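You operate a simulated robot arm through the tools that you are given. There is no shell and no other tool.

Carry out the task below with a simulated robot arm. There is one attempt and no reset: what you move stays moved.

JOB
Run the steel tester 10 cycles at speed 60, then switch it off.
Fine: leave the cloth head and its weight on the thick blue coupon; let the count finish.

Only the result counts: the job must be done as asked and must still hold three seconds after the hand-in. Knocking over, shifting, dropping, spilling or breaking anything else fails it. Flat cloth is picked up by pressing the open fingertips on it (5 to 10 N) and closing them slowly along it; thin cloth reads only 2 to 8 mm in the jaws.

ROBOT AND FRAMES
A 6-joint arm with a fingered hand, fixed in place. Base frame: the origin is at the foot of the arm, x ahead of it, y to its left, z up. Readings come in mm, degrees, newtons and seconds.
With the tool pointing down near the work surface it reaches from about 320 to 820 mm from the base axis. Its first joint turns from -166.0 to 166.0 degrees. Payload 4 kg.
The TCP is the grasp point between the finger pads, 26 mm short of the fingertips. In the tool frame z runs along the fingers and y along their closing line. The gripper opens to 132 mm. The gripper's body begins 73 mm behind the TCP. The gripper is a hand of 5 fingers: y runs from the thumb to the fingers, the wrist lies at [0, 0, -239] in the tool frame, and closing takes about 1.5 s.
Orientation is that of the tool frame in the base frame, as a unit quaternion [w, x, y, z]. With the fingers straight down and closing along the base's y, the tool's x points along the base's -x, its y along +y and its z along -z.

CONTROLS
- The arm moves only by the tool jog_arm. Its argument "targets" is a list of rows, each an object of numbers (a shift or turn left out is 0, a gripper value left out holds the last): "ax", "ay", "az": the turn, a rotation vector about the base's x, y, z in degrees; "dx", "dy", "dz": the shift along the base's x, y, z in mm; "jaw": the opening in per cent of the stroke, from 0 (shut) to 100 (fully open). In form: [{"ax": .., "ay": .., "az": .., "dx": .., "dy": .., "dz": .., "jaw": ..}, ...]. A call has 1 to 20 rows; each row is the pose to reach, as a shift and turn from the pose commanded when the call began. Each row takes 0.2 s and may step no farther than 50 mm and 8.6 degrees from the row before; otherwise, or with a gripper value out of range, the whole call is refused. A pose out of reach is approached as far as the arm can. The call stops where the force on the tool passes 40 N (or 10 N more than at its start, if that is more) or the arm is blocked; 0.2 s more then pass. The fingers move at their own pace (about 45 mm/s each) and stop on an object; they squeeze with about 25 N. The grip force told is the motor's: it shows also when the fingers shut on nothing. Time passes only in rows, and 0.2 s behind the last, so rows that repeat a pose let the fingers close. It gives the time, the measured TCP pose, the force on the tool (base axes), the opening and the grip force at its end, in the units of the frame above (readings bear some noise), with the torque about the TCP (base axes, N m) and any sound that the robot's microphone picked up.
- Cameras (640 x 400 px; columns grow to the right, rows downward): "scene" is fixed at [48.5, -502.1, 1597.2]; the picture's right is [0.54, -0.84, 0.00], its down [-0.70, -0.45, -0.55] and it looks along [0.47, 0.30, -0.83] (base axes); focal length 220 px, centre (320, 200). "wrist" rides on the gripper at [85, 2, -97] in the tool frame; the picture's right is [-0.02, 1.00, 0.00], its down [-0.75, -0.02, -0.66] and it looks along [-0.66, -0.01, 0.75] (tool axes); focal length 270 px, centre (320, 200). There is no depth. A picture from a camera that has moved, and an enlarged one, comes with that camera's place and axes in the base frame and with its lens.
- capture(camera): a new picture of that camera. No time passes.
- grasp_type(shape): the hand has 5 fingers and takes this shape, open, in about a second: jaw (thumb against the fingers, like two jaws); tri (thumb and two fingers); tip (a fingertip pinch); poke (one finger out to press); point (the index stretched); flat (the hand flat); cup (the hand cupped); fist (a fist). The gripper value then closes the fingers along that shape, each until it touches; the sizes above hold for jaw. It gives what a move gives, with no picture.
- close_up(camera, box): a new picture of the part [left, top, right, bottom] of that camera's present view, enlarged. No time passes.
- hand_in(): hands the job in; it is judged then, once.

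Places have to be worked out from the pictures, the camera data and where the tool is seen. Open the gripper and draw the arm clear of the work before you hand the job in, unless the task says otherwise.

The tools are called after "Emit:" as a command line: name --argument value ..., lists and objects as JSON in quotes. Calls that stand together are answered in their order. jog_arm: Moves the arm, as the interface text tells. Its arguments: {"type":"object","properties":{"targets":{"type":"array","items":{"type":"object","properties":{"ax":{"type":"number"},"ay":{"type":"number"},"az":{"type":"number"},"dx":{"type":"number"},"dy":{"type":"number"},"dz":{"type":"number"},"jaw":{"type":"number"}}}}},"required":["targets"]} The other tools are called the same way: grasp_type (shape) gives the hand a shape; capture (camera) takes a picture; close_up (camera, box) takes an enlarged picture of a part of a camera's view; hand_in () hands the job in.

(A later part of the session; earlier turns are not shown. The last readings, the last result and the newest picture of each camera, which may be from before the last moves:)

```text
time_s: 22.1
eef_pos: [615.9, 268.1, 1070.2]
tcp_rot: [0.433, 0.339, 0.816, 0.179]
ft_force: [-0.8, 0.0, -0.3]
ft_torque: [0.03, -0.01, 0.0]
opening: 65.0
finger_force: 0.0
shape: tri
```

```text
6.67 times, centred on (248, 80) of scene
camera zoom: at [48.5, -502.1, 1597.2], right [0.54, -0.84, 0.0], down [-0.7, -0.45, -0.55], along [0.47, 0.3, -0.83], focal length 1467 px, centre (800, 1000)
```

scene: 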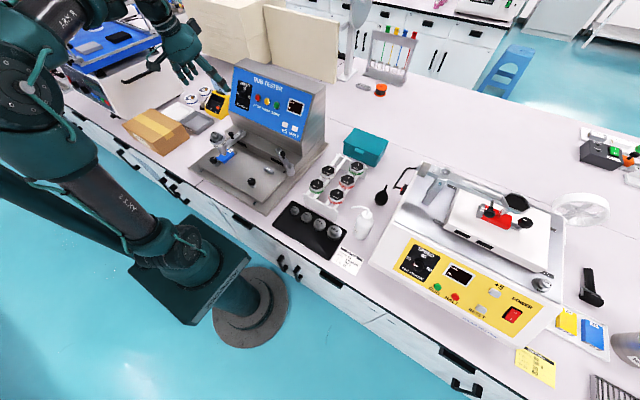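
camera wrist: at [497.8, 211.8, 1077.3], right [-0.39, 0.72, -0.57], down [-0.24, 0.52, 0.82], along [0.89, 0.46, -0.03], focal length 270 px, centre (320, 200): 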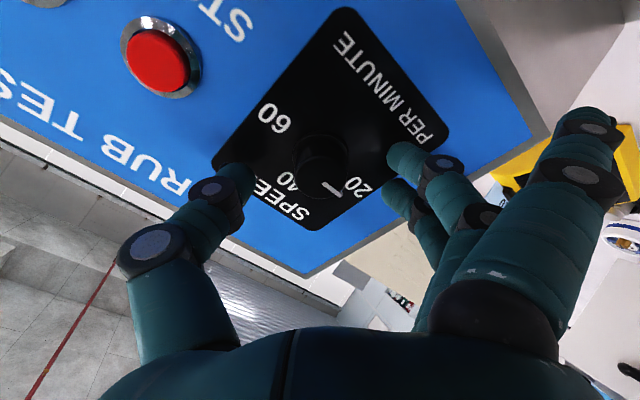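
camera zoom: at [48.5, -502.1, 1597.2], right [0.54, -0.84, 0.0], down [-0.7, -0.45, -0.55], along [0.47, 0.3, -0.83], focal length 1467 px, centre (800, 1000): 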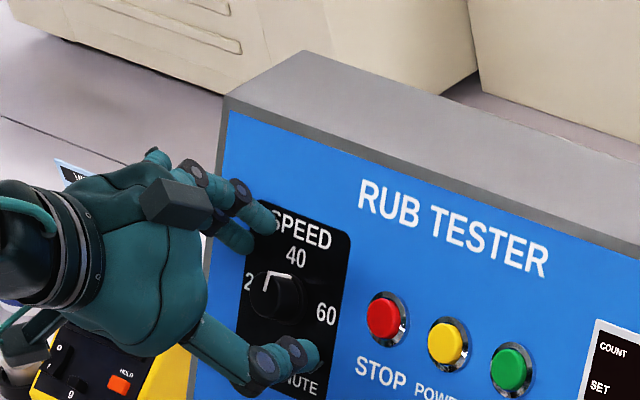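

The pointer sits at 40, about 6° past it. Comparing views, the knob axis is ≈2 mm right of and below my earlier centre, so I roll the open hand back -90° around the knob and correct the centring at the same time.

Emit:
jog_arm --targets '[{"dx": -1.8, "dy": -0.6, "dz": -1.5}, {"ax": -6.21, "az": 4.2, "dx": -1.8, "dy": -0.6, "dz": -1.5}, {"ax": -12.43, "az": 8.4, "dx": -1.8, "dy": -0.6, "dz": -1.5}, {"ax": -18.64, "az": 12.6, "dx": -1.8, "dy": -0.6, "dz": -1.5}, {"ax": -24.86, "az": 16.8, "dx": -1.8, "dy": -0.6, "dz": -1.5}, {"ax": -31.07, "az": 21.0, "dx": -1.8, "dy": -0.6, "dz": -1.5}, {"ax": -37.28, "az": 25.2, "dx": -1.8, "dy": -0.6, "dz": -1.5}, {"ax": -43.5, "az": 29.4, "dx": -1.8, "dy": -0.6, "dz": -1.5}, {"ax": -49.7, "az": 33.6, "dx": -1.8, "dy": -0.6, "dz": -1.5}, {"ax": -55.9, "az": 37.8, "dx": -1.8, "dy": -0.6, "dz": -1.5}, {"ax": -62.1, "az": 42.0, "dx": -1.8, "dy": -0.6, "dz": -1.5}, {"ax": -68.35, "az": 46.2, "dx": -1.8, "dy": -0.6, "dz": -1.5}, {"ax": -74.56, "az": 50.4, "dx": -1.8, "dy": -0.6, "dz": -1.5}, {"ax": -74.56, "az": 50.4, "dx": -1.8, "dy": -0.6, "dz": -1.5}, {"ax": -74.56, "az": 50.4, "dx": -1.8, "dy": -0.6, "dz": -1.5}]'

Emit:
close_up --camera "wrist" --box '[200, 100, 440, 250]'

Emit:
close_up --camera "scene" --box '[200, 50, 296, 110]'

```text
time_s: 25.3
eef_pos: [612.7, 267.4, 1069.4]
tcp_rot: [0.434, -0.337, 0.816, -0.18]
ft_force: [-0.5, -0.5, -0.1]
ft_torque: [-0.02, 0.05, -0.02]
opening: 65.3
finger_force: 0.1
shape: tri
```

```text
2.67 times, centred on (320, 175) of wrist
camera zoom: at [499.6, 209.3, 1073.2], right [-0.39, 0.72, -0.57], down [-0.24, 0.52, 0.82], along [0.89, 0.46, -0.03], focal length 721 px, centre (320, 267)
```

zoom: 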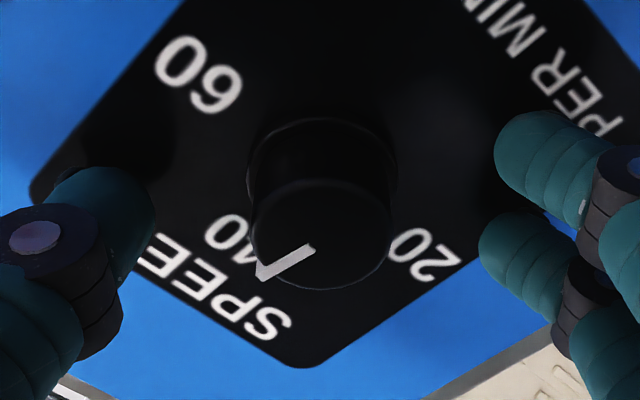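

```text
6.67 times, centred on (248, 80) of scene
camera zoom: at [48.5, -502.1, 1597.2], right [0.54, -0.84, 0.0], down [-0.7, -0.45, -0.55], along [0.47, 0.3, -0.83], focal length 1467 px, centre (800, 1000)
```

zoom: 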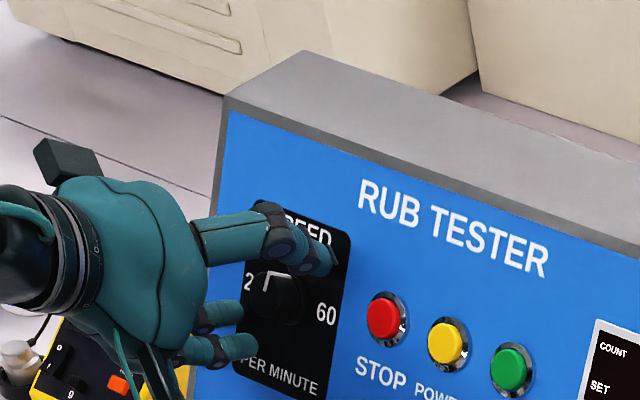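

The regrip position is centred. I zoom in on the pointer to measure its angle before gripping again.

Emit:
close_up --camera "wrist" --box '[272, 120, 368, 220]'

Emit:
close_up --camera "scene" --box '[230, 78, 254, 112]'

```text
4.00 times, centred on (320, 170) of wrist
camera zoom: at [499.6, 209.3, 1073.2], right [-0.39, 0.72, -0.57], down [-0.24, 0.52, 0.82], along [0.89, 0.46, -0.03], focal length 1081 px, centre (320, 320)
```

zoom: 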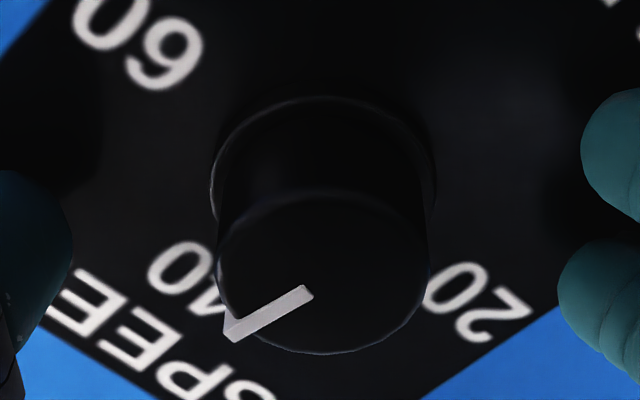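

```text
11.76 times, centred on (242, 95) of scene
camera zoom: at [48.5, -502.1, 1597.2], right [0.54, -0.84, 0.0], down [-0.7, -0.45, -0.55], along [0.47, 0.3, -0.83], focal length 2588 px, centre (1238, 1435)
```

zoom: 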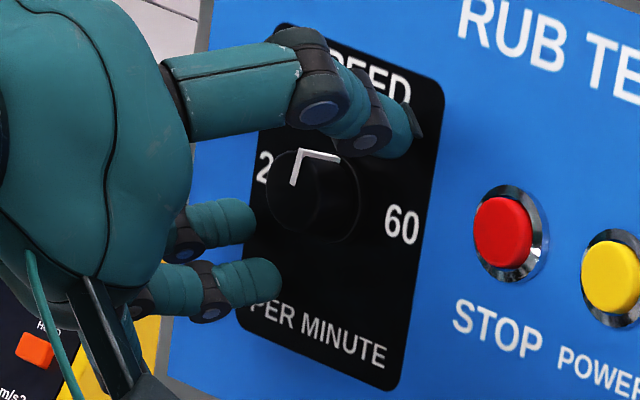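

The pointer is about 8° past 40, so about 82° remain to 60. I go 2 mm deeper and grip again.

Emit:
jog_arm --targets '[{"dx": 1.7, "dz": -1.1, "jaw": 50}, {"dx": 1.7, "dz": -1.1, "jaw": 35}, {"dx": 1.7, "dz": -1.1, "jaw": 20}, {"dx": 1.7, "dz": -1.1, "jaw": 10}, {"dx": 1.7, "dz": -1.1, "jaw": 10}, {"dx": 1.7, "dz": -1.1, "jaw": 10}, {"dx": 1.7, "dz": -1.1, "jaw": 10}]'

Emit:
close_up --camera "wrist" --box '[240, 120, 400, 220]'

```text
time_s: 26.9
eef_pos: [614.9, 267.9, 1069.0]
tcp_rot: [0.433, -0.339, 0.815, -0.18]
ft_force: [2.8, -1.9, -1.0]
ft_torque: [-0.01, 0.01, 0.0]
opening: 16.8
finger_force: 24.7
shape: tri
```

```text
4.00 times, centred on (320, 170) of wrist
camera zoom: at [501.7, 208.9, 1071.4], right [-0.39, 0.72, -0.57], down [-0.24, 0.52, 0.82], along [0.89, 0.46, -0.03], focal length 1081 px, centre (320, 320)
```

zoom: 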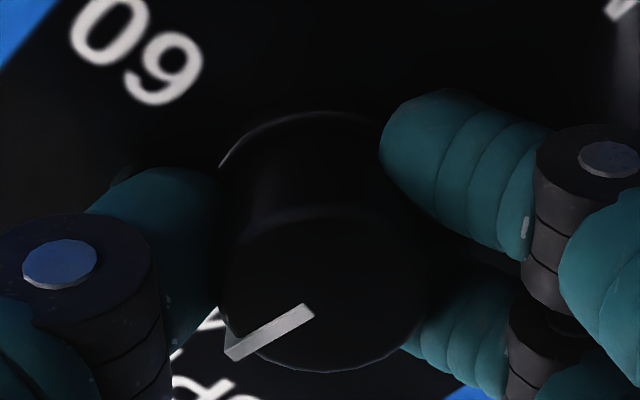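

The grip is clean, with low side force. I turn 82° clockwise towards 60.

Emit:
jog_arm --targets '[{"ax": 6.21, "az": -4.2}, {"ax": 12.43, "az": -8.4}, {"ax": 18.64, "az": -12.6}, {"ax": 24.86, "az": -16.8}, {"ax": 31.07, "az": -21.0}, {"ax": 37.28, "az": -25.2}, {"ax": 43.5, "az": -29.4}, {"ax": 49.7, "az": -33.6}, {"ax": 55.9, "az": -37.8}, {"ax": 62.1, "az": -42.0}, {"ax": 67.9, "az": -45.9}, {"ax": 67.9, "az": -45.9}]'

Emit:
close_up --camera "wrist" --box '[240, 120, 400, 220]'

Emit:
close_up --camera "scene" --box '[200, 50, 296, 110]'

```text
time_s: 29.5
eef_pos: [614.1, 268.3, 1067.9]
tcp_rot: [0.445, 0.282, 0.837, 0.148]
ft_force: [2.2, -3.8, -10.5]
ft_torque: [-0.1, 0.17, -0.06]
opening: 16.6
finger_force: 25.5
shape: tri
```

```text
4.00 times, centred on (320, 170) of wrist
camera zoom: at [498.6, 320.3, 1067.3], right [0.35, 0.79, 0.51], down [-0.21, -0.46, 0.86], along [0.91, -0.41, 0.01], focal length 1081 px, centre (320, 320)
```

zoom: 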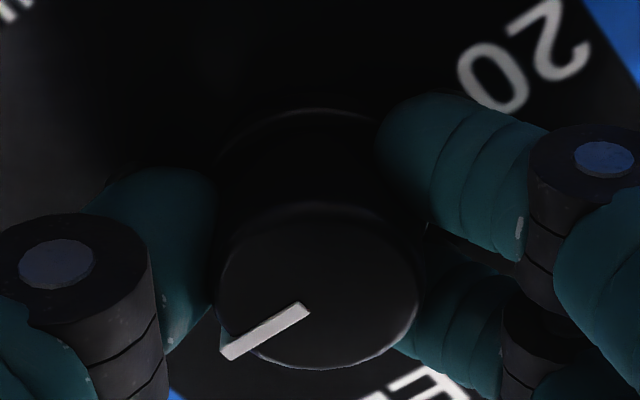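

```text
6.67 times, centred on (248, 80) of scene
camera zoom: at [48.5, -502.1, 1597.2], right [0.54, -0.84, 0.0], down [-0.7, -0.45, -0.55], along [0.47, 0.3, -0.83], focal length 1467 px, centre (800, 1000)
```

zoom: 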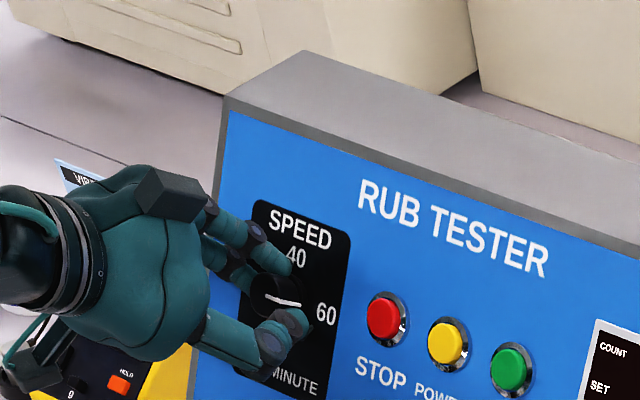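

The pointer is at 60, as far as I can tell. I relieve the small side force and open slowly so the knob isn't disturbed.

Emit:
jog_arm --targets '[{"dx": -0.4, "dy": -0.4, "dz": -0.7, "jaw": 10}, {"dx": -0.4, "dy": -0.4, "dz": -0.7, "jaw": 12}, {"dx": -0.4, "dy": -0.4, "dz": -0.7, "jaw": 14}, {"dx": -0.4, "dy": -0.4, "dz": -0.7, "jaw": 16}, {"dx": -0.4, "dy": -0.4, "dz": -0.7, "jaw": 20}, {"dx": -0.4, "dy": -0.4, "dz": -0.7, "jaw": 30}, {"dx": -0.4, "dy": -0.4, "dz": -0.7, "jaw": 40}, {"dx": -0.4, "dy": -0.4, "dz": -0.7, "jaw": 50}, {"dx": -0.4, "dy": -0.4, "dz": -0.7, "jaw": 50}, {"dx": -0.4, "dy": -0.4, "dz": -0.7, "jaw": 50}]'

Emit:
close_up --camera "wrist" --box '[240, 120, 400, 220]'

Emit:
close_up --camera "scene" --box '[230, 78, 254, 112]'

```text
time_s: 31.7
eef_pos: [613.9, 267.5, 1067.9]
tcp_rot: [0.445, 0.281, 0.837, 0.147]
ft_force: [0.2, 0.4, 0.6]
ft_torque: [-0.01, 0.0, 0.02]
opening: 64.7
finger_force: 0.0
shape: tri
```

```text
4.00 times, centred on (320, 170) of wrist
camera zoom: at [497.8, 319.4, 1066.8], right [0.35, 0.79, 0.51], down [-0.21, -0.46, 0.86], along [0.91, -0.41, 0.01], focal length 1081 px, centre (320, 320)
```

zoom: 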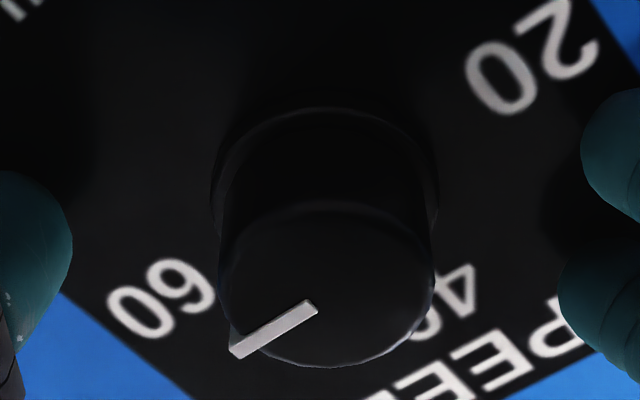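

```text
11.76 times, centred on (242, 95) of scene
camera zoom: at [48.5, -502.1, 1597.2], right [0.54, -0.84, 0.0], down [-0.7, -0.45, -0.55], along [0.47, 0.3, -0.83], focal length 2588 px, centre (1238, 1435)
```

zoom: 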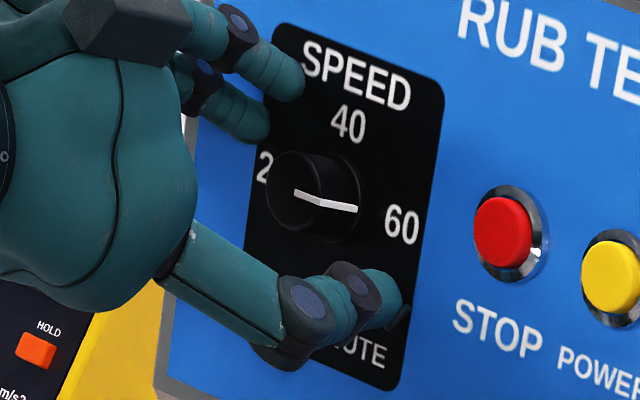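

The pointer now points straight at 60. I back off along the knob axis, then unroll the hand while retreating.

Emit:
jog_arm --targets '[{"dx": -12.4, "dz": 8.4}, {"dx": -24.9, "dz": 16.8}, {"dx": -37.3, "dz": 25.2}, {"dx": -49.7, "dz": 33.6}, {"ax": -6.17, "az": 4.17, "dx": -58, "dz": 39.2}, {"ax": -12.33, "az": 8.34, "dx": -66.3, "dz": 44.8}, {"ax": -18.5, "az": 12.5, "dx": -66.3, "dz": 44.8}, {"ax": -24.66, "az": 16.67, "dx": -66.3, "dz": 44.8}, {"ax": -30.82, "az": 20.83, "dx": -66.3, "dz": 44.8}, {"ax": -30.82, "az": 20.83, "dx": -66.3, "dz": 44.8}]'

Emit:
grasp_type --shape "poke"

Emit:
capture --camera "wrist"

Emit:
close_up --camera "scene" --box '[180, 50, 340, 150]'

```text
time_s: 33.9
eef_pos: [549.0, 268.9, 1113.0]
tcp_rot: [0.469, -0.002, 0.883, -0.002]
ft_force: [-0.5, 0.3, 0.4]
ft_torque: [0.01, -0.02, 0.01]
opening: 65.1
finger_force: 0.0
shape: tri
```

```text
time_s: 34.8
eef_pos: [549.7, 267.6, 1112.8]
tcp_rot: [0.47, -0.002, 0.883, -0.001]
ft_force: [1.1, -0.7, -0.4]
ft_torque: [0.02, 0.01, 0.0]
opening: 0.0
finger_force: 0.1
shape: poke
```

```text
taken
camera wrist: at [422.7, 269.6, 1097.0], right [0.01, 1.0, 0.01], down [-0.13, -0.01, 0.99], along [0.99, -0.01, 0.13], focal length 270 px, centre (320, 200)
```

wrist: 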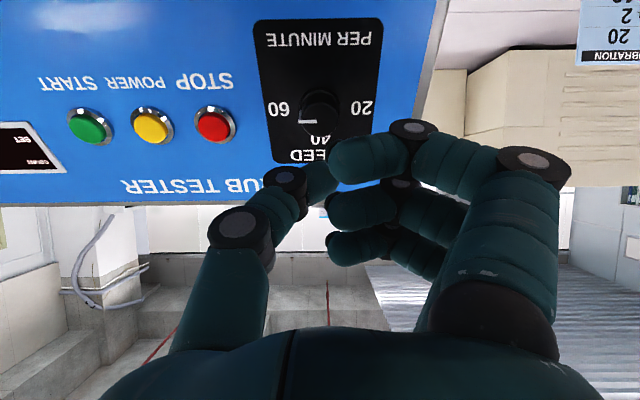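

```text
4.00 times, centred on (260, 100) of scene
camera zoom: at [48.5, -502.1, 1597.2], right [0.54, -0.84, 0.0], down [-0.7, -0.45, -0.55], along [0.47, 0.3, -0.83], focal length 880 px, centre (560, 600)
```

zoom: 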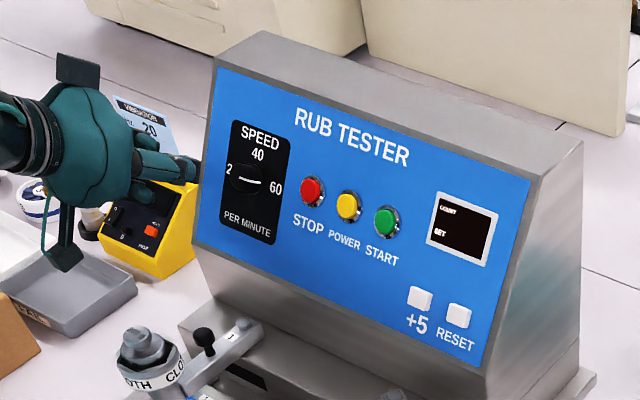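

The knob reads 60. I zoom in on the poke shape to pin down the pressing tip.

Emit:
close_up --camera "scene" --box '[192, 70, 240, 110]'

Emit:
close_up --camera "wrist" --box '[240, 100, 440, 250]'

```text
10.00 times, centred on (216, 90) of scene
camera zoom: at [48.5, -502.1, 1597.2], right [0.54, -0.84, 0.0], down [-0.7, -0.45, -0.55], along [0.47, 0.3, -0.83], focal length 2200 px, centre (1360, 1300)
```

zoom: 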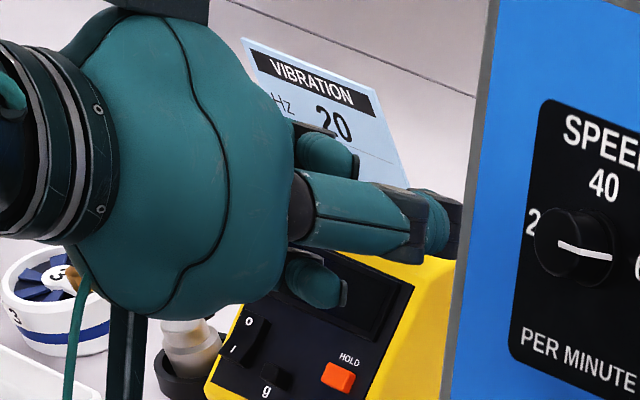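

```text
2.67 times, centred on (340, 175) of wrist
camera zoom: at [422.7, 269.6, 1097.0], right [0.01, 1.0, 0.01], down [-0.13, -0.01, 0.99], along [0.99, -0.01, 0.13], focal length 721 px, centre (267, 267)
```

zoom: 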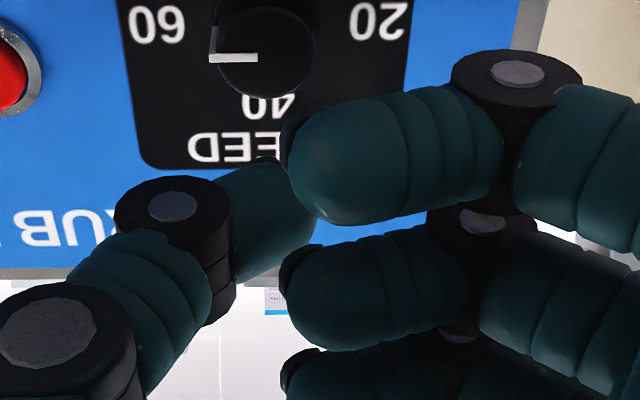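

The thumb tip leads the curled knuckles by more than 10 mm. To keep the knuckles clear of neighbouring buttons, I roll the hand +90° so the fingers lie up-panel, and move to a standoff in front of POWER.

Emit:
jog_arm --targets '[{"ax": 6.21, "az": -4.2, "dx": 0.8, "dy": -11, "dz": 0.9}, {"ax": 12.43, "az": -8.4, "dx": 1.6, "dy": -22, "dz": 1.8}, {"ax": 18.64, "az": -12.6, "dx": 2.4, "dy": -33, "dz": 2.7}, {"ax": 24.86, "az": -16.8, "dx": 3.2, "dy": -44, "dz": 3.6}, {"ax": 31.07, "az": -21.0, "dx": 4, "dy": -55, "dz": 4.5}, {"ax": 37.28, "az": -25.2, "dx": 4.8, "dy": -66, "dz": 5.4}, {"ax": 43.5, "az": -29.4, "dx": 5.6, "dy": -77, "dz": 6.3}, {"ax": 49.7, "az": -33.6, "dx": 6.4, "dy": -88, "dz": 7.2}, {"ax": 55.9, "az": -37.8, "dx": 7.2, "dy": -99, "dz": 8.1}, {"ax": 62.1, "az": -42.0, "dx": 8, "dy": -110, "dz": 9}, {"ax": 68.35, "az": -46.2, "dx": 8.8, "dy": -121, "dz": 9.9}, {"ax": 74.56, "az": -50.4, "dx": 9.5, "dy": -131.6, "dz": 10.7}, {"ax": 74.56, "az": -50.4, "dx": 9.5, "dy": -131.6, "dz": 10.7}, {"ax": 74.56, "az": -50.4, "dx": 9.5, "dy": -131.6, "dz": 10.7}]'

Emit:
capture --camera "wrist"

Emit:
close_up --camera "scene" --box '[190, 50, 302, 120]'

```text
time_s: 37.8
eef_pos: [556.8, 135.8, 1123.6]
tcp_rot: [0.333, 0.624, 0.625, 0.33]
ft_force: [-0.2, -0.1, 0.5]
ft_torque: [0.01, -0.01, -0.02]
opening: 0.0
finger_force: 0.1
shape: poke
```

```text
taken
camera wrist: at [477.9, 220.3, 1178.8], right [0.56, -0.02, 0.83], down [-0.55, -0.75, 0.36], along [0.62, -0.66, -0.43], focal length 270 px, centre (320, 200)
```

wrist: 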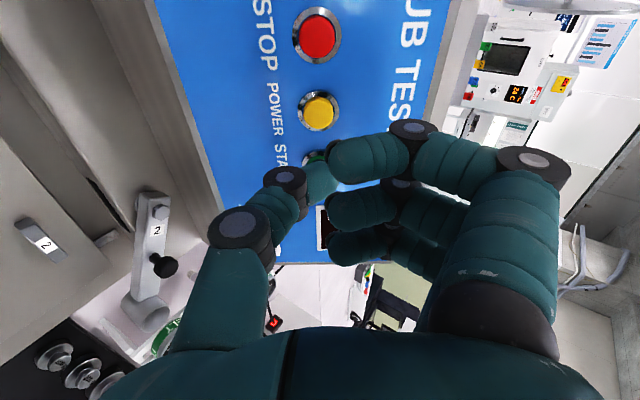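

```text
5.71 times, centred on (246, 85) of scene
camera zoom: at [48.5, -502.1, 1597.2], right [0.54, -0.84, 0.0], down [-0.7, -0.45, -0.55], along [0.47, 0.3, -0.83], focal length 1257 px, centre (743, 857)
```

zoom: 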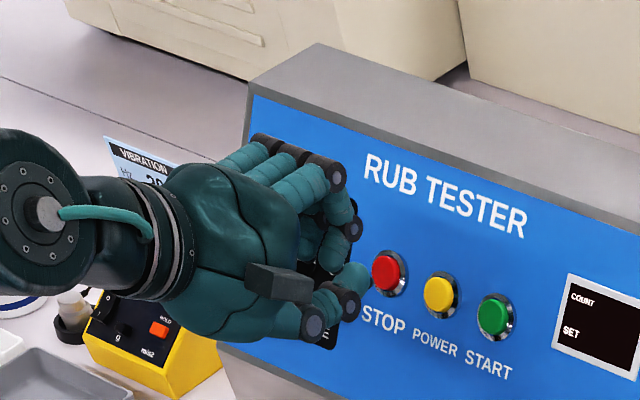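

POWER is lined up with the tool axis in the wrist view. I zoom the scene view to refine the thumb-tip offset before pressing.

Emit:
close_up --camera "scene" --box '[232, 78, 288, 113]'

Emit:
close_up --camera "wrist" --box '[240, 60, 400, 210]'

```text
11.43 times, centred on (260, 96) of scene
camera zoom: at [48.5, -502.1, 1597.2], right [0.54, -0.84, 0.0], down [-0.7, -0.45, -0.55], along [0.47, 0.3, -0.83], focal length 2514 px, centre (1006, 1394)
```

zoom: 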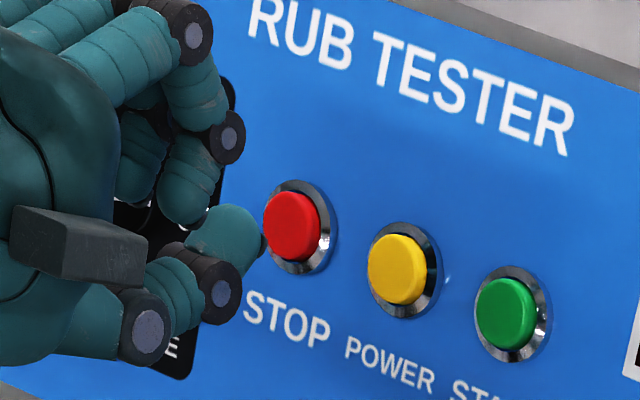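

```text
2.67 times, centred on (320, 135) of wrist
camera zoom: at [477.9, 220.3, 1178.8], right [0.56, -0.02, 0.83], down [-0.55, -0.75, 0.36], along [0.62, -0.66, -0.43], focal length 721 px, centre (320, 373)
```

zoom: 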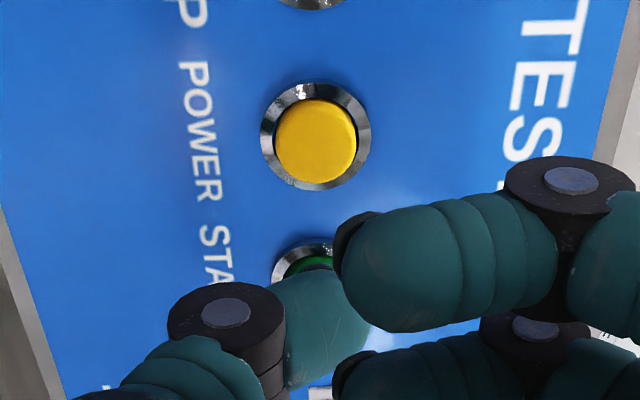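

The two views agree that the pressing tip is on the tool axis, about 26 mm beyond the TCP, so contact with POWER should come after ≈76 mm of travel. I advance 62 mm and check the alignment.

Emit:
jog_arm --targets '[{"dx": 13, "dz": -8.5}, {"dx": 26, "dz": -17}, {"dx": 39, "dz": -25.5}, {"dx": 52, "dz": -34}, {"dx": 52, "dz": -34}, {"dx": 52, "dz": -34}]'

Emit:
close_up --camera "wrist" --box '[240, 60, 400, 210]'

Emit:
close_up --camera "scene" --box '[232, 78, 288, 113]'

```text
time_s: 39.2
eef_pos: [609.2, 134.2, 1088.0]
tcp_rot: [0.334, 0.624, 0.625, 0.331]
ft_force: [-0.6, 0.0, 0.1]
ft_torque: [0.0, 0.0, -0.03]
opening: 0.0
finger_force: 0.1
shape: poke
```

```text
2.67 times, centred on (320, 135) of wrist
camera zoom: at [531.0, 219.4, 1143.2], right [0.56, -0.02, 0.83], down [-0.55, -0.75, 0.36], along [0.62, -0.66, -0.43], focal length 721 px, centre (320, 373)
```

zoom: 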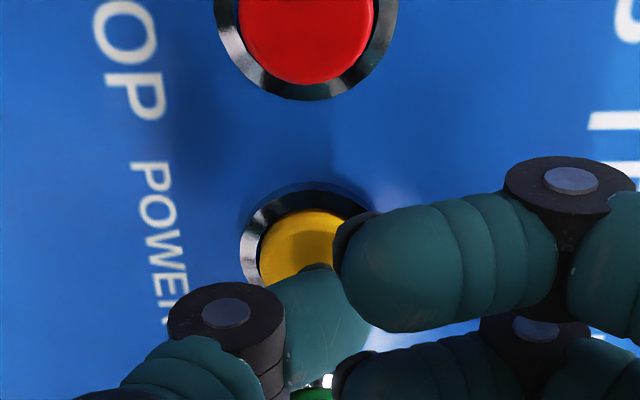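

```text
11.43 times, centred on (260, 96) of scene
camera zoom: at [48.5, -502.1, 1597.2], right [0.54, -0.84, 0.0], down [-0.7, -0.45, -0.55], along [0.47, 0.3, -0.83], focal length 2514 px, centre (1006, 1394)
```

zoom: 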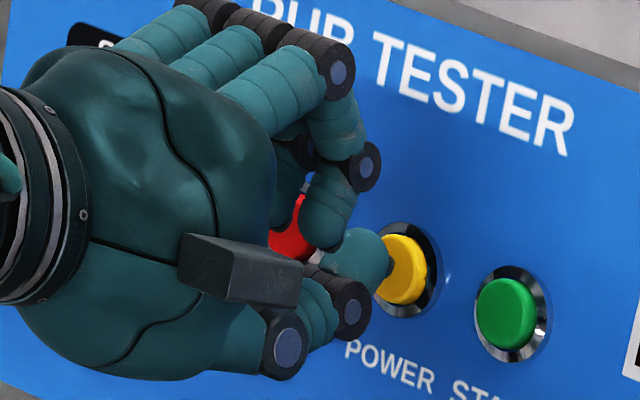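

The tip is just in front of POWER, about 13–15 mm away; the button centre is ~3 mm lower on the panel. I correct sideways and creep closer, watching the force.

Emit:
jog_arm --targets '[{"dx": -1.4, "dy": 1.5, "dz": -2.1}, {"dx": 2.7, "dy": 1.5, "dz": -4.9}, {"dx": 6.9, "dy": 1.5, "dz": -7.7}, {"dx": 6.9, "dy": 1.5, "dz": -7.7}]'

Emit:
close_up --camera "wrist" --box '[240, 60, 400, 210]'

Emit:
close_up --camera "scene" --box '[232, 78, 288, 113]'

```text
time_s: 40.2
eef_pos: [616.4, 137.3, 1081.5]
tcp_rot: [0.333, 0.624, 0.625, 0.33]
ft_force: [-1.5, -0.4, 1.1]
ft_torque: [-0.02, 0.02, -0.02]
opening: 0.2
finger_force: 0.1
shape: poke
heard: click
```

```text
2.67 times, centred on (320, 135) of wrist
camera zoom: at [537.4, 221.8, 1136.0], right [0.56, -0.02, 0.83], down [-0.55, -0.75, 0.36], along [0.62, -0.66, -0.43], focal length 721 px, centre (320, 373)
```

zoom: 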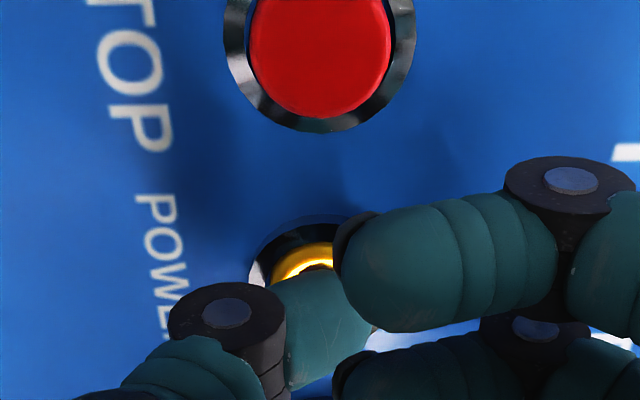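

```text
11.43 times, centred on (260, 96) of scene
camera zoom: at [48.5, -502.1, 1597.2], right [0.54, -0.84, 0.0], down [-0.7, -0.45, -0.55], along [0.47, 0.3, -0.83], focal length 2514 px, centre (1006, 1394)
```

zoom: 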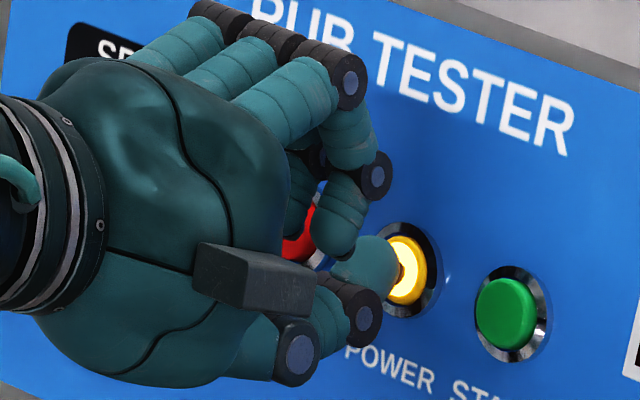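

A click was heard and POWER is lit. I retreat straight back and read the display.

Emit:
jog_arm --targets '[{"dx": -8.3, "dz": 5.6}, {"dx": -20.7, "dz": 14}, {"dx": -33.1, "dz": 22.4}, {"dx": -41.4, "dz": 28}, {"dx": -41.4, "dz": 28}]'

Emit:
close_up --camera "scene" --box '[230, 60, 326, 140]'

Emit:
close_up --camera "scene" --box '[280, 90, 312, 122]'

Emit:
capture --camera "wrist"

```text
time_s: 41.4
eef_pos: [575.2, 136.3, 1110.1]
tcp_rot: [0.333, 0.624, 0.625, 0.33]
ft_force: [0.7, 0.1, 0.1]
ft_torque: [-0.01, 0.0, 0.0]
opening: 0.1
finger_force: 0.1
shape: poke
```

```text
5.00 times, centred on (278, 100) of scene
camera zoom: at [48.5, -502.1, 1597.2], right [0.54, -0.84, 0.0], down [-0.7, -0.45, -0.55], along [0.47, 0.3, -0.83], focal length 1100 px, centre (530, 700)
```

zoom: 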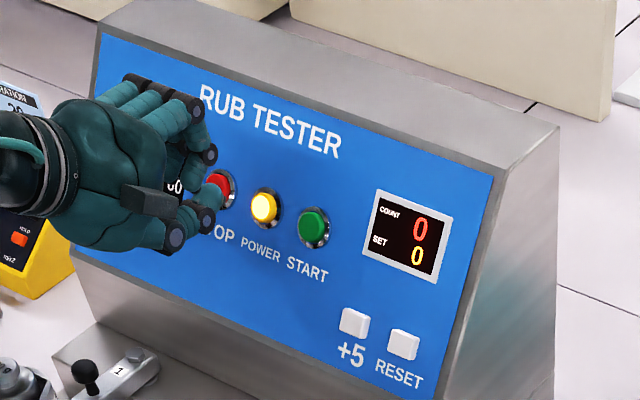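

```text
12.50 times, centred on (296, 106) of scene
camera zoom: at [48.5, -502.1, 1597.2], right [0.54, -0.84, 0.0], down [-0.7, -0.45, -0.55], along [0.47, 0.3, -0.83], focal length 2750 px, centre (620, 1375)
```

zoom: 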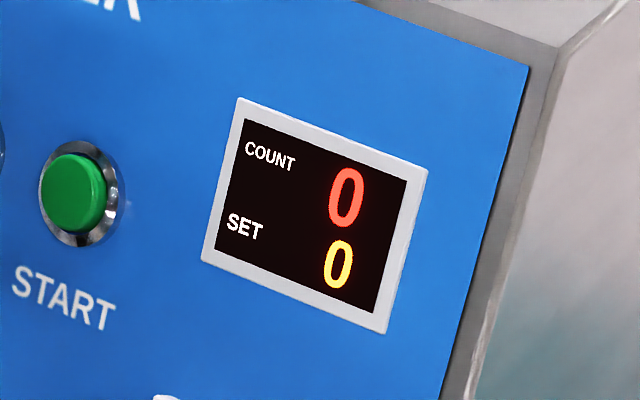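

```text
taken
camera wrist: at [496.4, 221.0, 1166.1], right [0.56, -0.02, 0.83], down [-0.55, -0.75, 0.36], along [0.62, -0.66, -0.43], focal length 270 px, centre (320, 200)
```

wrist: 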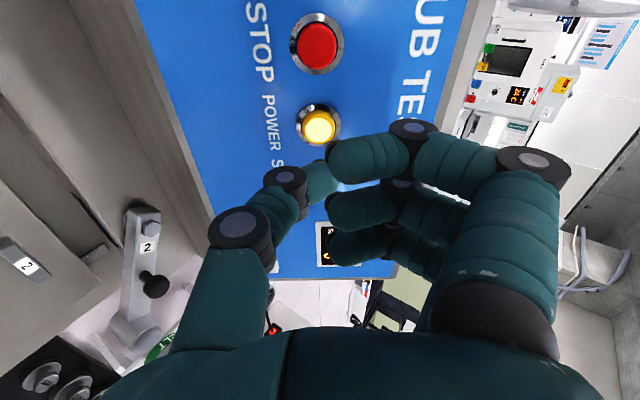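

The display reads COUNT 0 / SET 0, so I need +5 twice. I move at standoff distance across and down to in front of +5.

Emit:
jog_arm --targets '[{"dx": -4, "dy": -28, "dz": -14}, {"dx": -8, "dy": -55, "dz": -28}, {"dx": -12, "dy": -83, "dz": -43}, {"dx": -16, "dy": -110, "dz": -57}, {"dx": -16, "dy": -110, "dz": -57}, {"dx": -16, "dy": -110, "dz": -57}]'

Emit:
close_up --camera "wrist" --box '[200, 40, 440, 220]'

Emit:
close_up --camera "scene" --box '[250, 85, 330, 145]'

```text
time_s: 42.8
eef_pos: [558.8, 27.1, 1050.9]
tcp_rot: [0.333, 0.624, 0.625, 0.331]
ft_force: [-0.2, -0.4, -0.1]
ft_torque: [0.0, 0.02, 0.01]
opening: 0.0
finger_force: 0.1
shape: poke
```

```text
2.22 times, centred on (320, 130) of wrist
camera zoom: at [480.9, 111.9, 1107.2], right [0.56, -0.02, 0.83], down [-0.55, -0.75, 0.36], along [0.62, -0.66, -0.43], focal length 601 px, centre (320, 356)
```

zoom: 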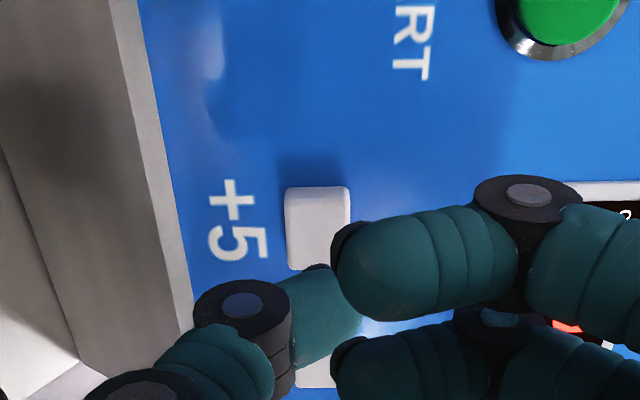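

```text
6.67 times, centred on (290, 115) of scene
camera zoom: at [48.5, -502.1, 1597.2], right [0.54, -0.84, 0.0], down [-0.7, -0.45, -0.55], along [0.47, 0.3, -0.83], focal length 1467 px, centre (520, 767)
```

zoom: 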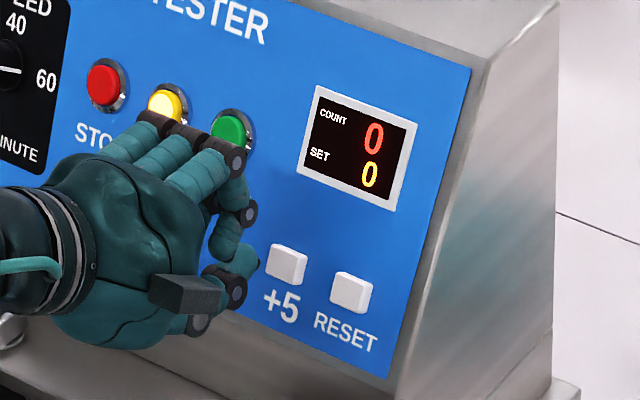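

The +5 button lies on the tool axis, about 28 mm ahead of the tip. I advance 22 mm first.

Emit:
jog_arm --targets '[{"dx": 6.6, "dy": -0.5, "dz": -4.5}, {"dx": 12.4, "dy": -0.5, "dz": -8.4}, {"dx": 18.2, "dy": -0.5, "dz": -12.3}, {"dx": 18.2, "dy": -0.5, "dz": -12.3}]'

Emit:
close_up --camera "wrist" --box '[240, 60, 400, 210]'

Emit:
close_up --camera "scene" --box '[260, 95, 324, 135]'

```text
time_s: 43.8
eef_pos: [577.1, 26.1, 1040.6]
tcp_rot: [0.332, 0.624, 0.626, 0.33]
ft_force: [0.4, 0.1, -0.9]
ft_torque: [0.02, 0.0, 0.06]
opening: 0.0
finger_force: 0.1
shape: poke
```

```text
2.67 times, centred on (320, 135) of wrist
camera zoom: at [499.1, 110.7, 1095.7], right [0.56, -0.02, 0.83], down [-0.55, -0.75, 0.36], along [0.62, -0.66, -0.43], focal length 721 px, centre (320, 373)
```

zoom: 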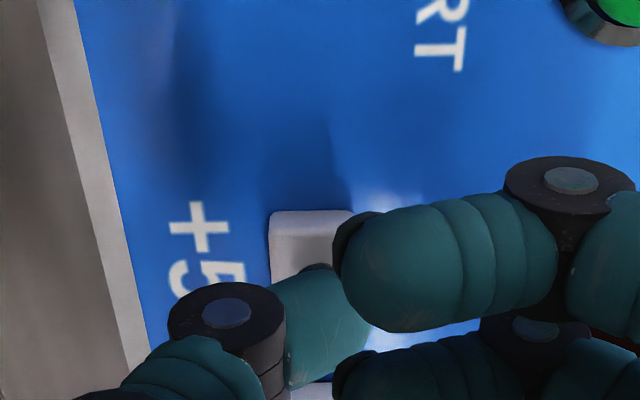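

```text
10.00 times, centred on (292, 115) of scene
camera zoom: at [48.5, -502.1, 1597.2], right [0.54, -0.84, 0.0], down [-0.7, -0.45, -0.55], along [0.47, 0.3, -0.83], focal length 2200 px, centre (600, 1050)
```

zoom: 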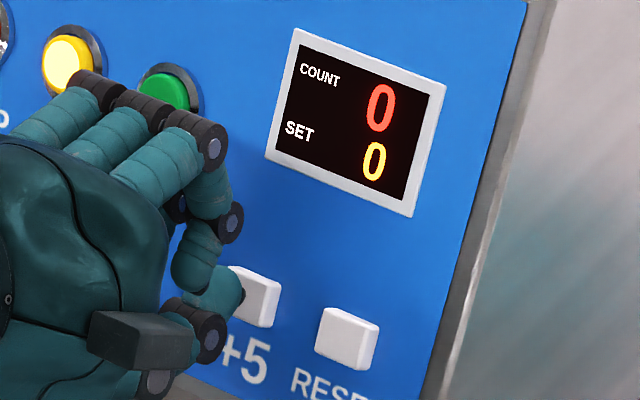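

The tip is a few mm from +5. I shift 1.5 mm down-panel and creep 4 mm.

Emit:
jog_arm --targets '[{"dx": 0.9, "dy": 0, "dz": -2.3}, {"dx": 2.5, "dy": 0, "dz": -3.5}, {"dx": 2.5, "dy": 0, "dz": -3.5}]'

Emit:
close_up --camera "scene" --box '[260, 95, 324, 135]'

```text
time_s: 44.6
eef_pos: [579.5, 26.1, 1035.8]
tcp_rot: [0.332, 0.624, 0.625, 0.33]
ft_force: [0.7, 0.1, -0.6]
ft_torque: [-0.03, -0.03, -0.01]
opening: 0.0
finger_force: 0.1
shape: poke
```

```text
10.00 times, centred on (292, 115) of scene
camera zoom: at [48.5, -502.1, 1597.2], right [0.54, -0.84, 0.0], down [-0.7, -0.45, -0.55], along [0.47, 0.3, -0.83], focal length 2200 px, centre (600, 1050)
```

zoom: 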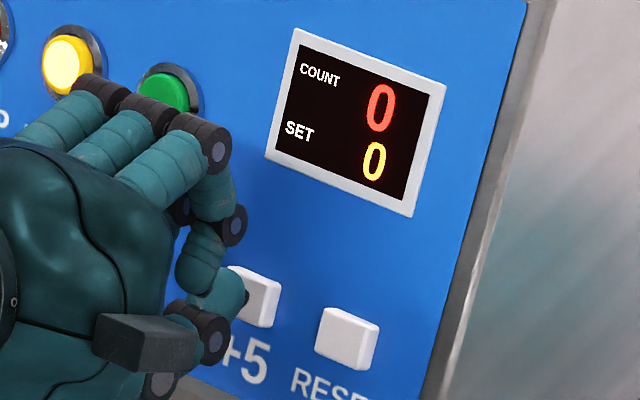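

No contact yet. I creep another 4 mm along the press direction.

Emit:
jog_arm --targets '[{"dx": 1.7, "dz": -1.1}, {"dx": 3.3, "dz": -2.2}, {"dx": 3.3, "dz": -2.2}]'

Emit:
close_up --camera "scene" --box '[260, 95, 324, 135]'

```text
time_s: 45.4
eef_pos: [581.8, 27.2, 1035.0]
tcp_rot: [0.333, 0.624, 0.625, 0.33]
ft_force: [-0.9, -0.2, 1.0]
ft_torque: [0.02, 0.02, -0.02]
opening: 0.0
finger_force: 0.2
shape: poke
```

```text
10.00 times, centred on (292, 115) of scene
camera zoom: at [48.5, -502.1, 1597.2], right [0.54, -0.84, 0.0], down [-0.7, -0.45, -0.55], along [0.47, 0.3, -0.83], focal length 2200 px, centre (600, 1050)
```

zoom: 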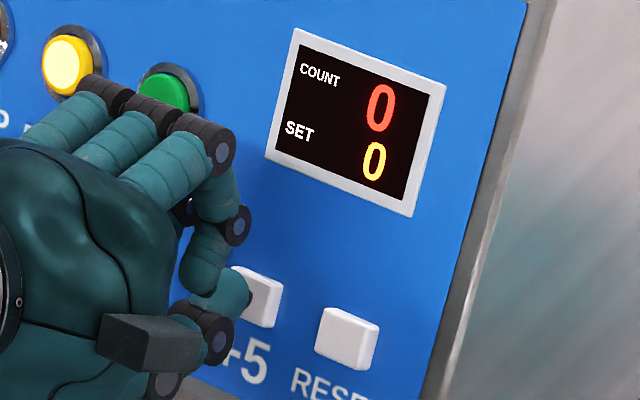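

Contact is probably just beginning (force ≈1.4 N along the normal). I press 3 mm further.

Emit:
jog_arm --targets '[{"dx": 1.2, "dz": -0.8}, {"dx": 2.5, "dz": -1.7}, {"dx": 2.5, "dz": -1.7}]'

Emit:
close_up --camera "scene" --box '[260, 95, 324, 135]'

```text
time_s: 46.2
eef_pos: [584.5, 27.7, 1032.5]
tcp_rot: [0.333, 0.624, 0.626, 0.33]
ft_force: [-5.0, -0.3, 1.2]
ft_torque: [0.0, 0.03, -0.04]
opening: 0.0
finger_force: 0.0
shape: poke
heard: click
```

```text
10.00 times, centred on (292, 115) of scene
camera zoom: at [48.5, -502.1, 1597.2], right [0.54, -0.84, 0.0], down [-0.7, -0.45, -0.55], along [0.47, 0.3, -0.83], focal length 2200 px, centre (600, 1050)
```

zoom: 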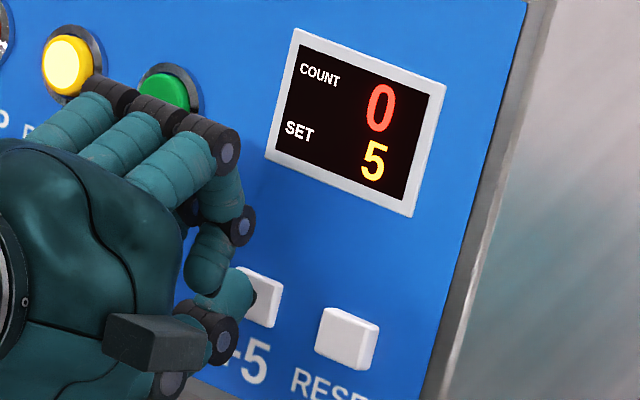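

A click came and SET shows 5. I back off 10 mm to let the button return, and check.

Emit:
jog_arm --targets '[{"dx": -4.1, "dz": 2.8}, {"dx": -8.3, "dz": 5.6}, {"dx": -8.3, "dz": 5.6}]'

Emit:
close_up --camera "scene" --box '[260, 95, 324, 135]'

```text
time_s: 47.0
eef_pos: [577.5, 28.5, 1038.2]
tcp_rot: [0.333, 0.624, 0.625, 0.331]
ft_force: [0.8, 0.3, -0.6]
ft_torque: [0.0, -0.01, 0.01]
opening: 0.1
finger_force: 0.1
shape: poke
```

```text
10.00 times, centred on (292, 115) of scene
camera zoom: at [48.5, -502.1, 1597.2], right [0.54, -0.84, 0.0], down [-0.7, -0.45, -0.55], along [0.47, 0.3, -0.83], focal length 2200 px, centre (600, 1050)
```

zoom: 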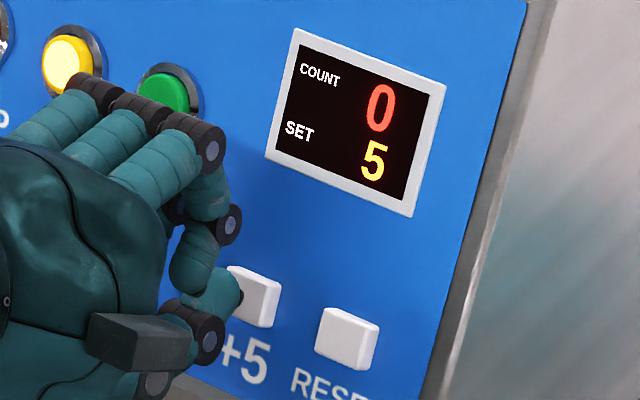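

SET stays at 5 and the button is free. I press a second time to the same depth.

Emit:
jog_arm --targets '[{"dx": 4.1, "dy": -0.8, "dz": -2.8}, {"dx": 6.2, "dy": -0.8, "dz": -4.2}, {"dx": 8.3, "dy": -0.8, "dz": -5.6}, {"dx": 8.3, "dy": -0.8, "dz": -5.6}]'

Emit:
close_up --camera "scene" --box '[260, 95, 324, 135]'

```text
time_s: 48.0
eef_pos: [586.3, 25.4, 1032.2]
tcp_rot: [0.333, 0.624, 0.625, 0.33]
ft_force: [-7.5, 2.1, 2.1]
ft_torque: [0.07, 0.04, 0.07]
opening: 0.0
finger_force: 0.1
shape: poke
heard: click
```

```text
10.00 times, centred on (292, 115) of scene
camera zoom: at [48.5, -502.1, 1597.2], right [0.54, -0.84, 0.0], down [-0.7, -0.45, -0.55], along [0.47, 0.3, -0.83], focal length 2200 px, centre (600, 1050)
```

zoom: 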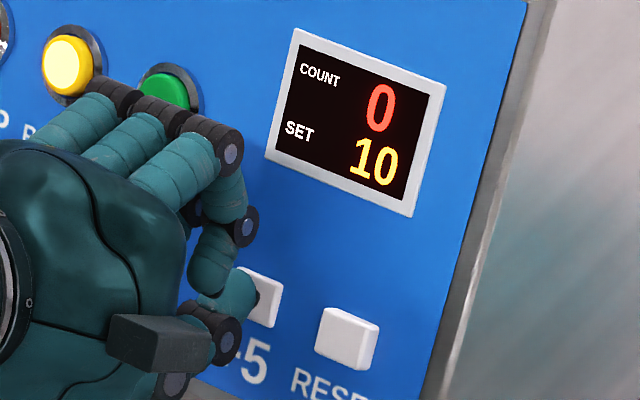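

SET shows 10. I back straight off and then move along the panel to a standoff in front of START.

Emit:
jog_arm --targets '[{"dx": -8.3, "dz": 5.6}, {"dx": -20.7, "dz": 14}, {"dx": -33.1, "dz": 22.4}, {"dx": -33.1, "dz": 22.4}, {"dx": -23.2, "dy": 20.5, "dz": 39}, {"dx": -13.3, "dy": 41, "dz": 55.6}, {"dx": -3.4, "dy": 61.6, "dz": 72.2}, {"dx": -3.4, "dy": 61.6, "dz": 72.2}, {"dx": -3.4, "dy": 61.6, "dz": 72.2}]'

Emit:
close_up --camera "wrist" --box '[200, 40, 440, 220]'

Emit:
close_up --camera "scene" --box '[230, 60, 326, 140]'

```text
time_s: 50.0
eef_pos: [581.8, 89.2, 1104.1]
tcp_rot: [0.333, 0.624, 0.625, 0.331]
ft_force: [0.4, -0.1, -0.1]
ft_torque: [0.0, 0.0, 0.01]
opening: 0.0
finger_force: 0.0
shape: poke
```

```text
2.22 times, centred on (320, 130) of wrist
camera zoom: at [503.1, 172.7, 1159.3], right [0.56, -0.02, 0.83], down [-0.55, -0.75, 0.36], along [0.62, -0.66, -0.43], focal length 601 px, centre (320, 356)
```

zoom: 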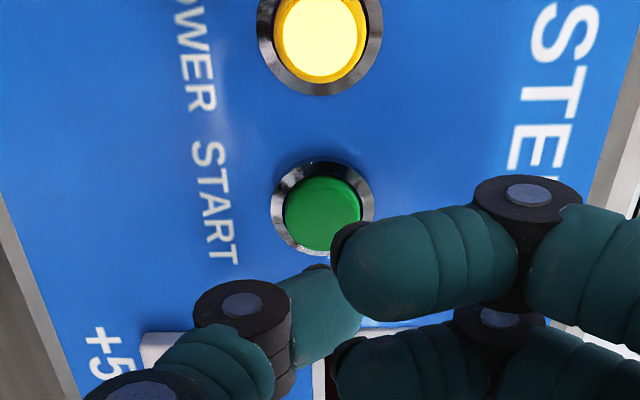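

```text
5.00 times, centred on (278, 100) of scene
camera zoom: at [48.5, -502.1, 1597.2], right [0.54, -0.84, 0.0], down [-0.7, -0.45, -0.55], along [0.47, 0.3, -0.83], focal length 1100 px, centre (530, 700)
```

zoom: 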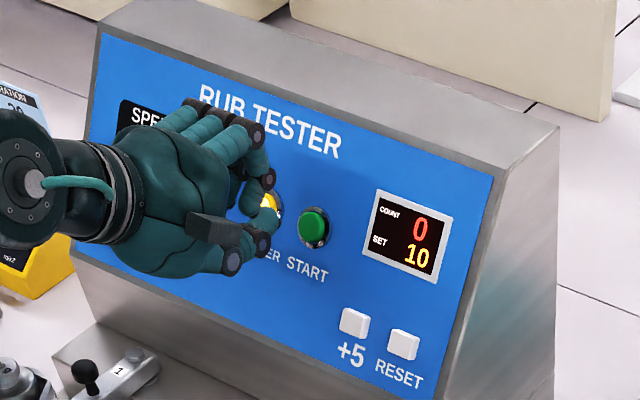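

START is on the axis with the tip about 40 mm away. I shift 2.5 mm in -y, advance 34 mm, then creep.

Emit:
jog_arm --targets '[{"dx": 9.4, "dy": -1, "dz": -6.3}, {"dx": 18.8, "dy": -2.5, "dz": -12.7}, {"dx": 28.2, "dy": -2.5, "dz": -19}, {"dx": 28.2, "dy": -2.5, "dz": -19}]'

Emit:
close_up --camera "wrist" --box '[240, 60, 400, 210]'

Emit:
close_up --camera "scene" --box '[245, 80, 309, 120]'

```text
time_s: 51.0
eef_pos: [612.3, 86.8, 1083.4]
tcp_rot: [0.333, 0.623, 0.626, 0.331]
ft_force: [0.4, 0.2, 0.3]
ft_torque: [0.03, -0.01, 0.02]
opening: 0.1
finger_force: 0.0
shape: poke
```

```text
2.67 times, centred on (320, 135) of wrist
camera zoom: at [533.4, 171.6, 1140.2], right [0.56, -0.02, 0.83], down [-0.55, -0.75, 0.36], along [0.62, -0.66, -0.43], focal length 721 px, centre (320, 373)
```

zoom: 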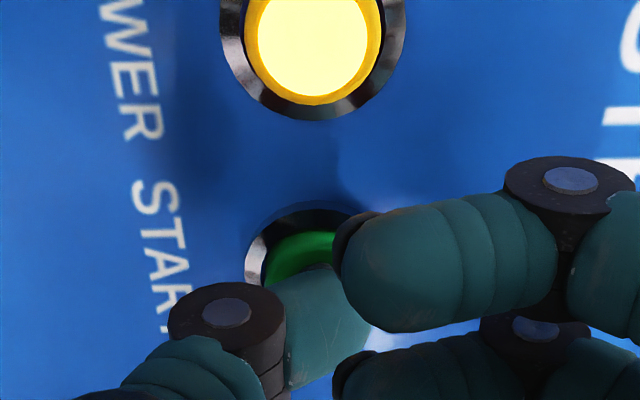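

```text
10.00 times, centred on (277, 100) of scene
camera zoom: at [48.5, -502.1, 1597.2], right [0.54, -0.84, 0.0], down [-0.7, -0.45, -0.55], along [0.47, 0.3, -0.83], focal length 2200 px, centre (750, 1200)
```

zoom: 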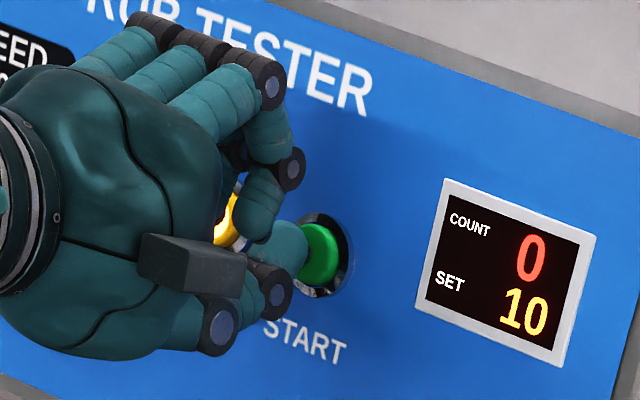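

The tip is nearly on START. I shift 2 mm down-panel and press about 6 mm in.

Emit:
jog_arm --targets '[{"dx": 0.6, "dz": -2.8}, {"dx": 2.2, "dz": -3.9}, {"dx": 3.9, "dz": -5.1}, {"dx": 3.9, "dz": -5.1}]'

Emit:
close_up --camera "scene" --box '[245, 80, 309, 120]'

```text
time_s: 52.0
eef_pos: [614.4, 86.4, 1079.7]
tcp_rot: [0.333, 0.624, 0.625, 0.33]
ft_force: [-1.1, 0.6, 0.5]
ft_torque: [0.01, 0.01, 0.03]
opening: 0.2
finger_force: 0.0
shape: poke
heard: click
```

```text
10.00 times, centred on (277, 100) of scene
camera zoom: at [48.5, -502.1, 1597.2], right [0.54, -0.84, 0.0], down [-0.7, -0.45, -0.55], along [0.47, 0.3, -0.83], focal length 2200 px, centre (750, 1200)
```

zoom: 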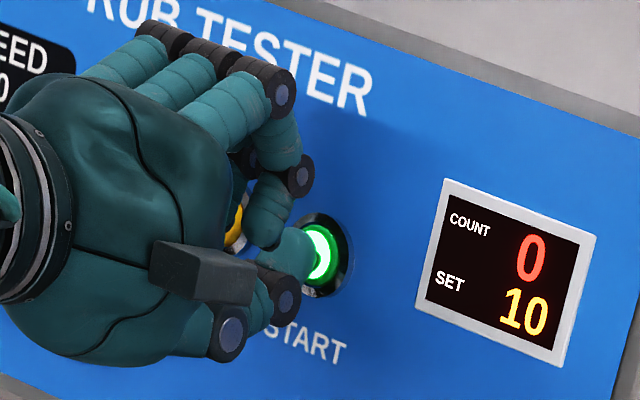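

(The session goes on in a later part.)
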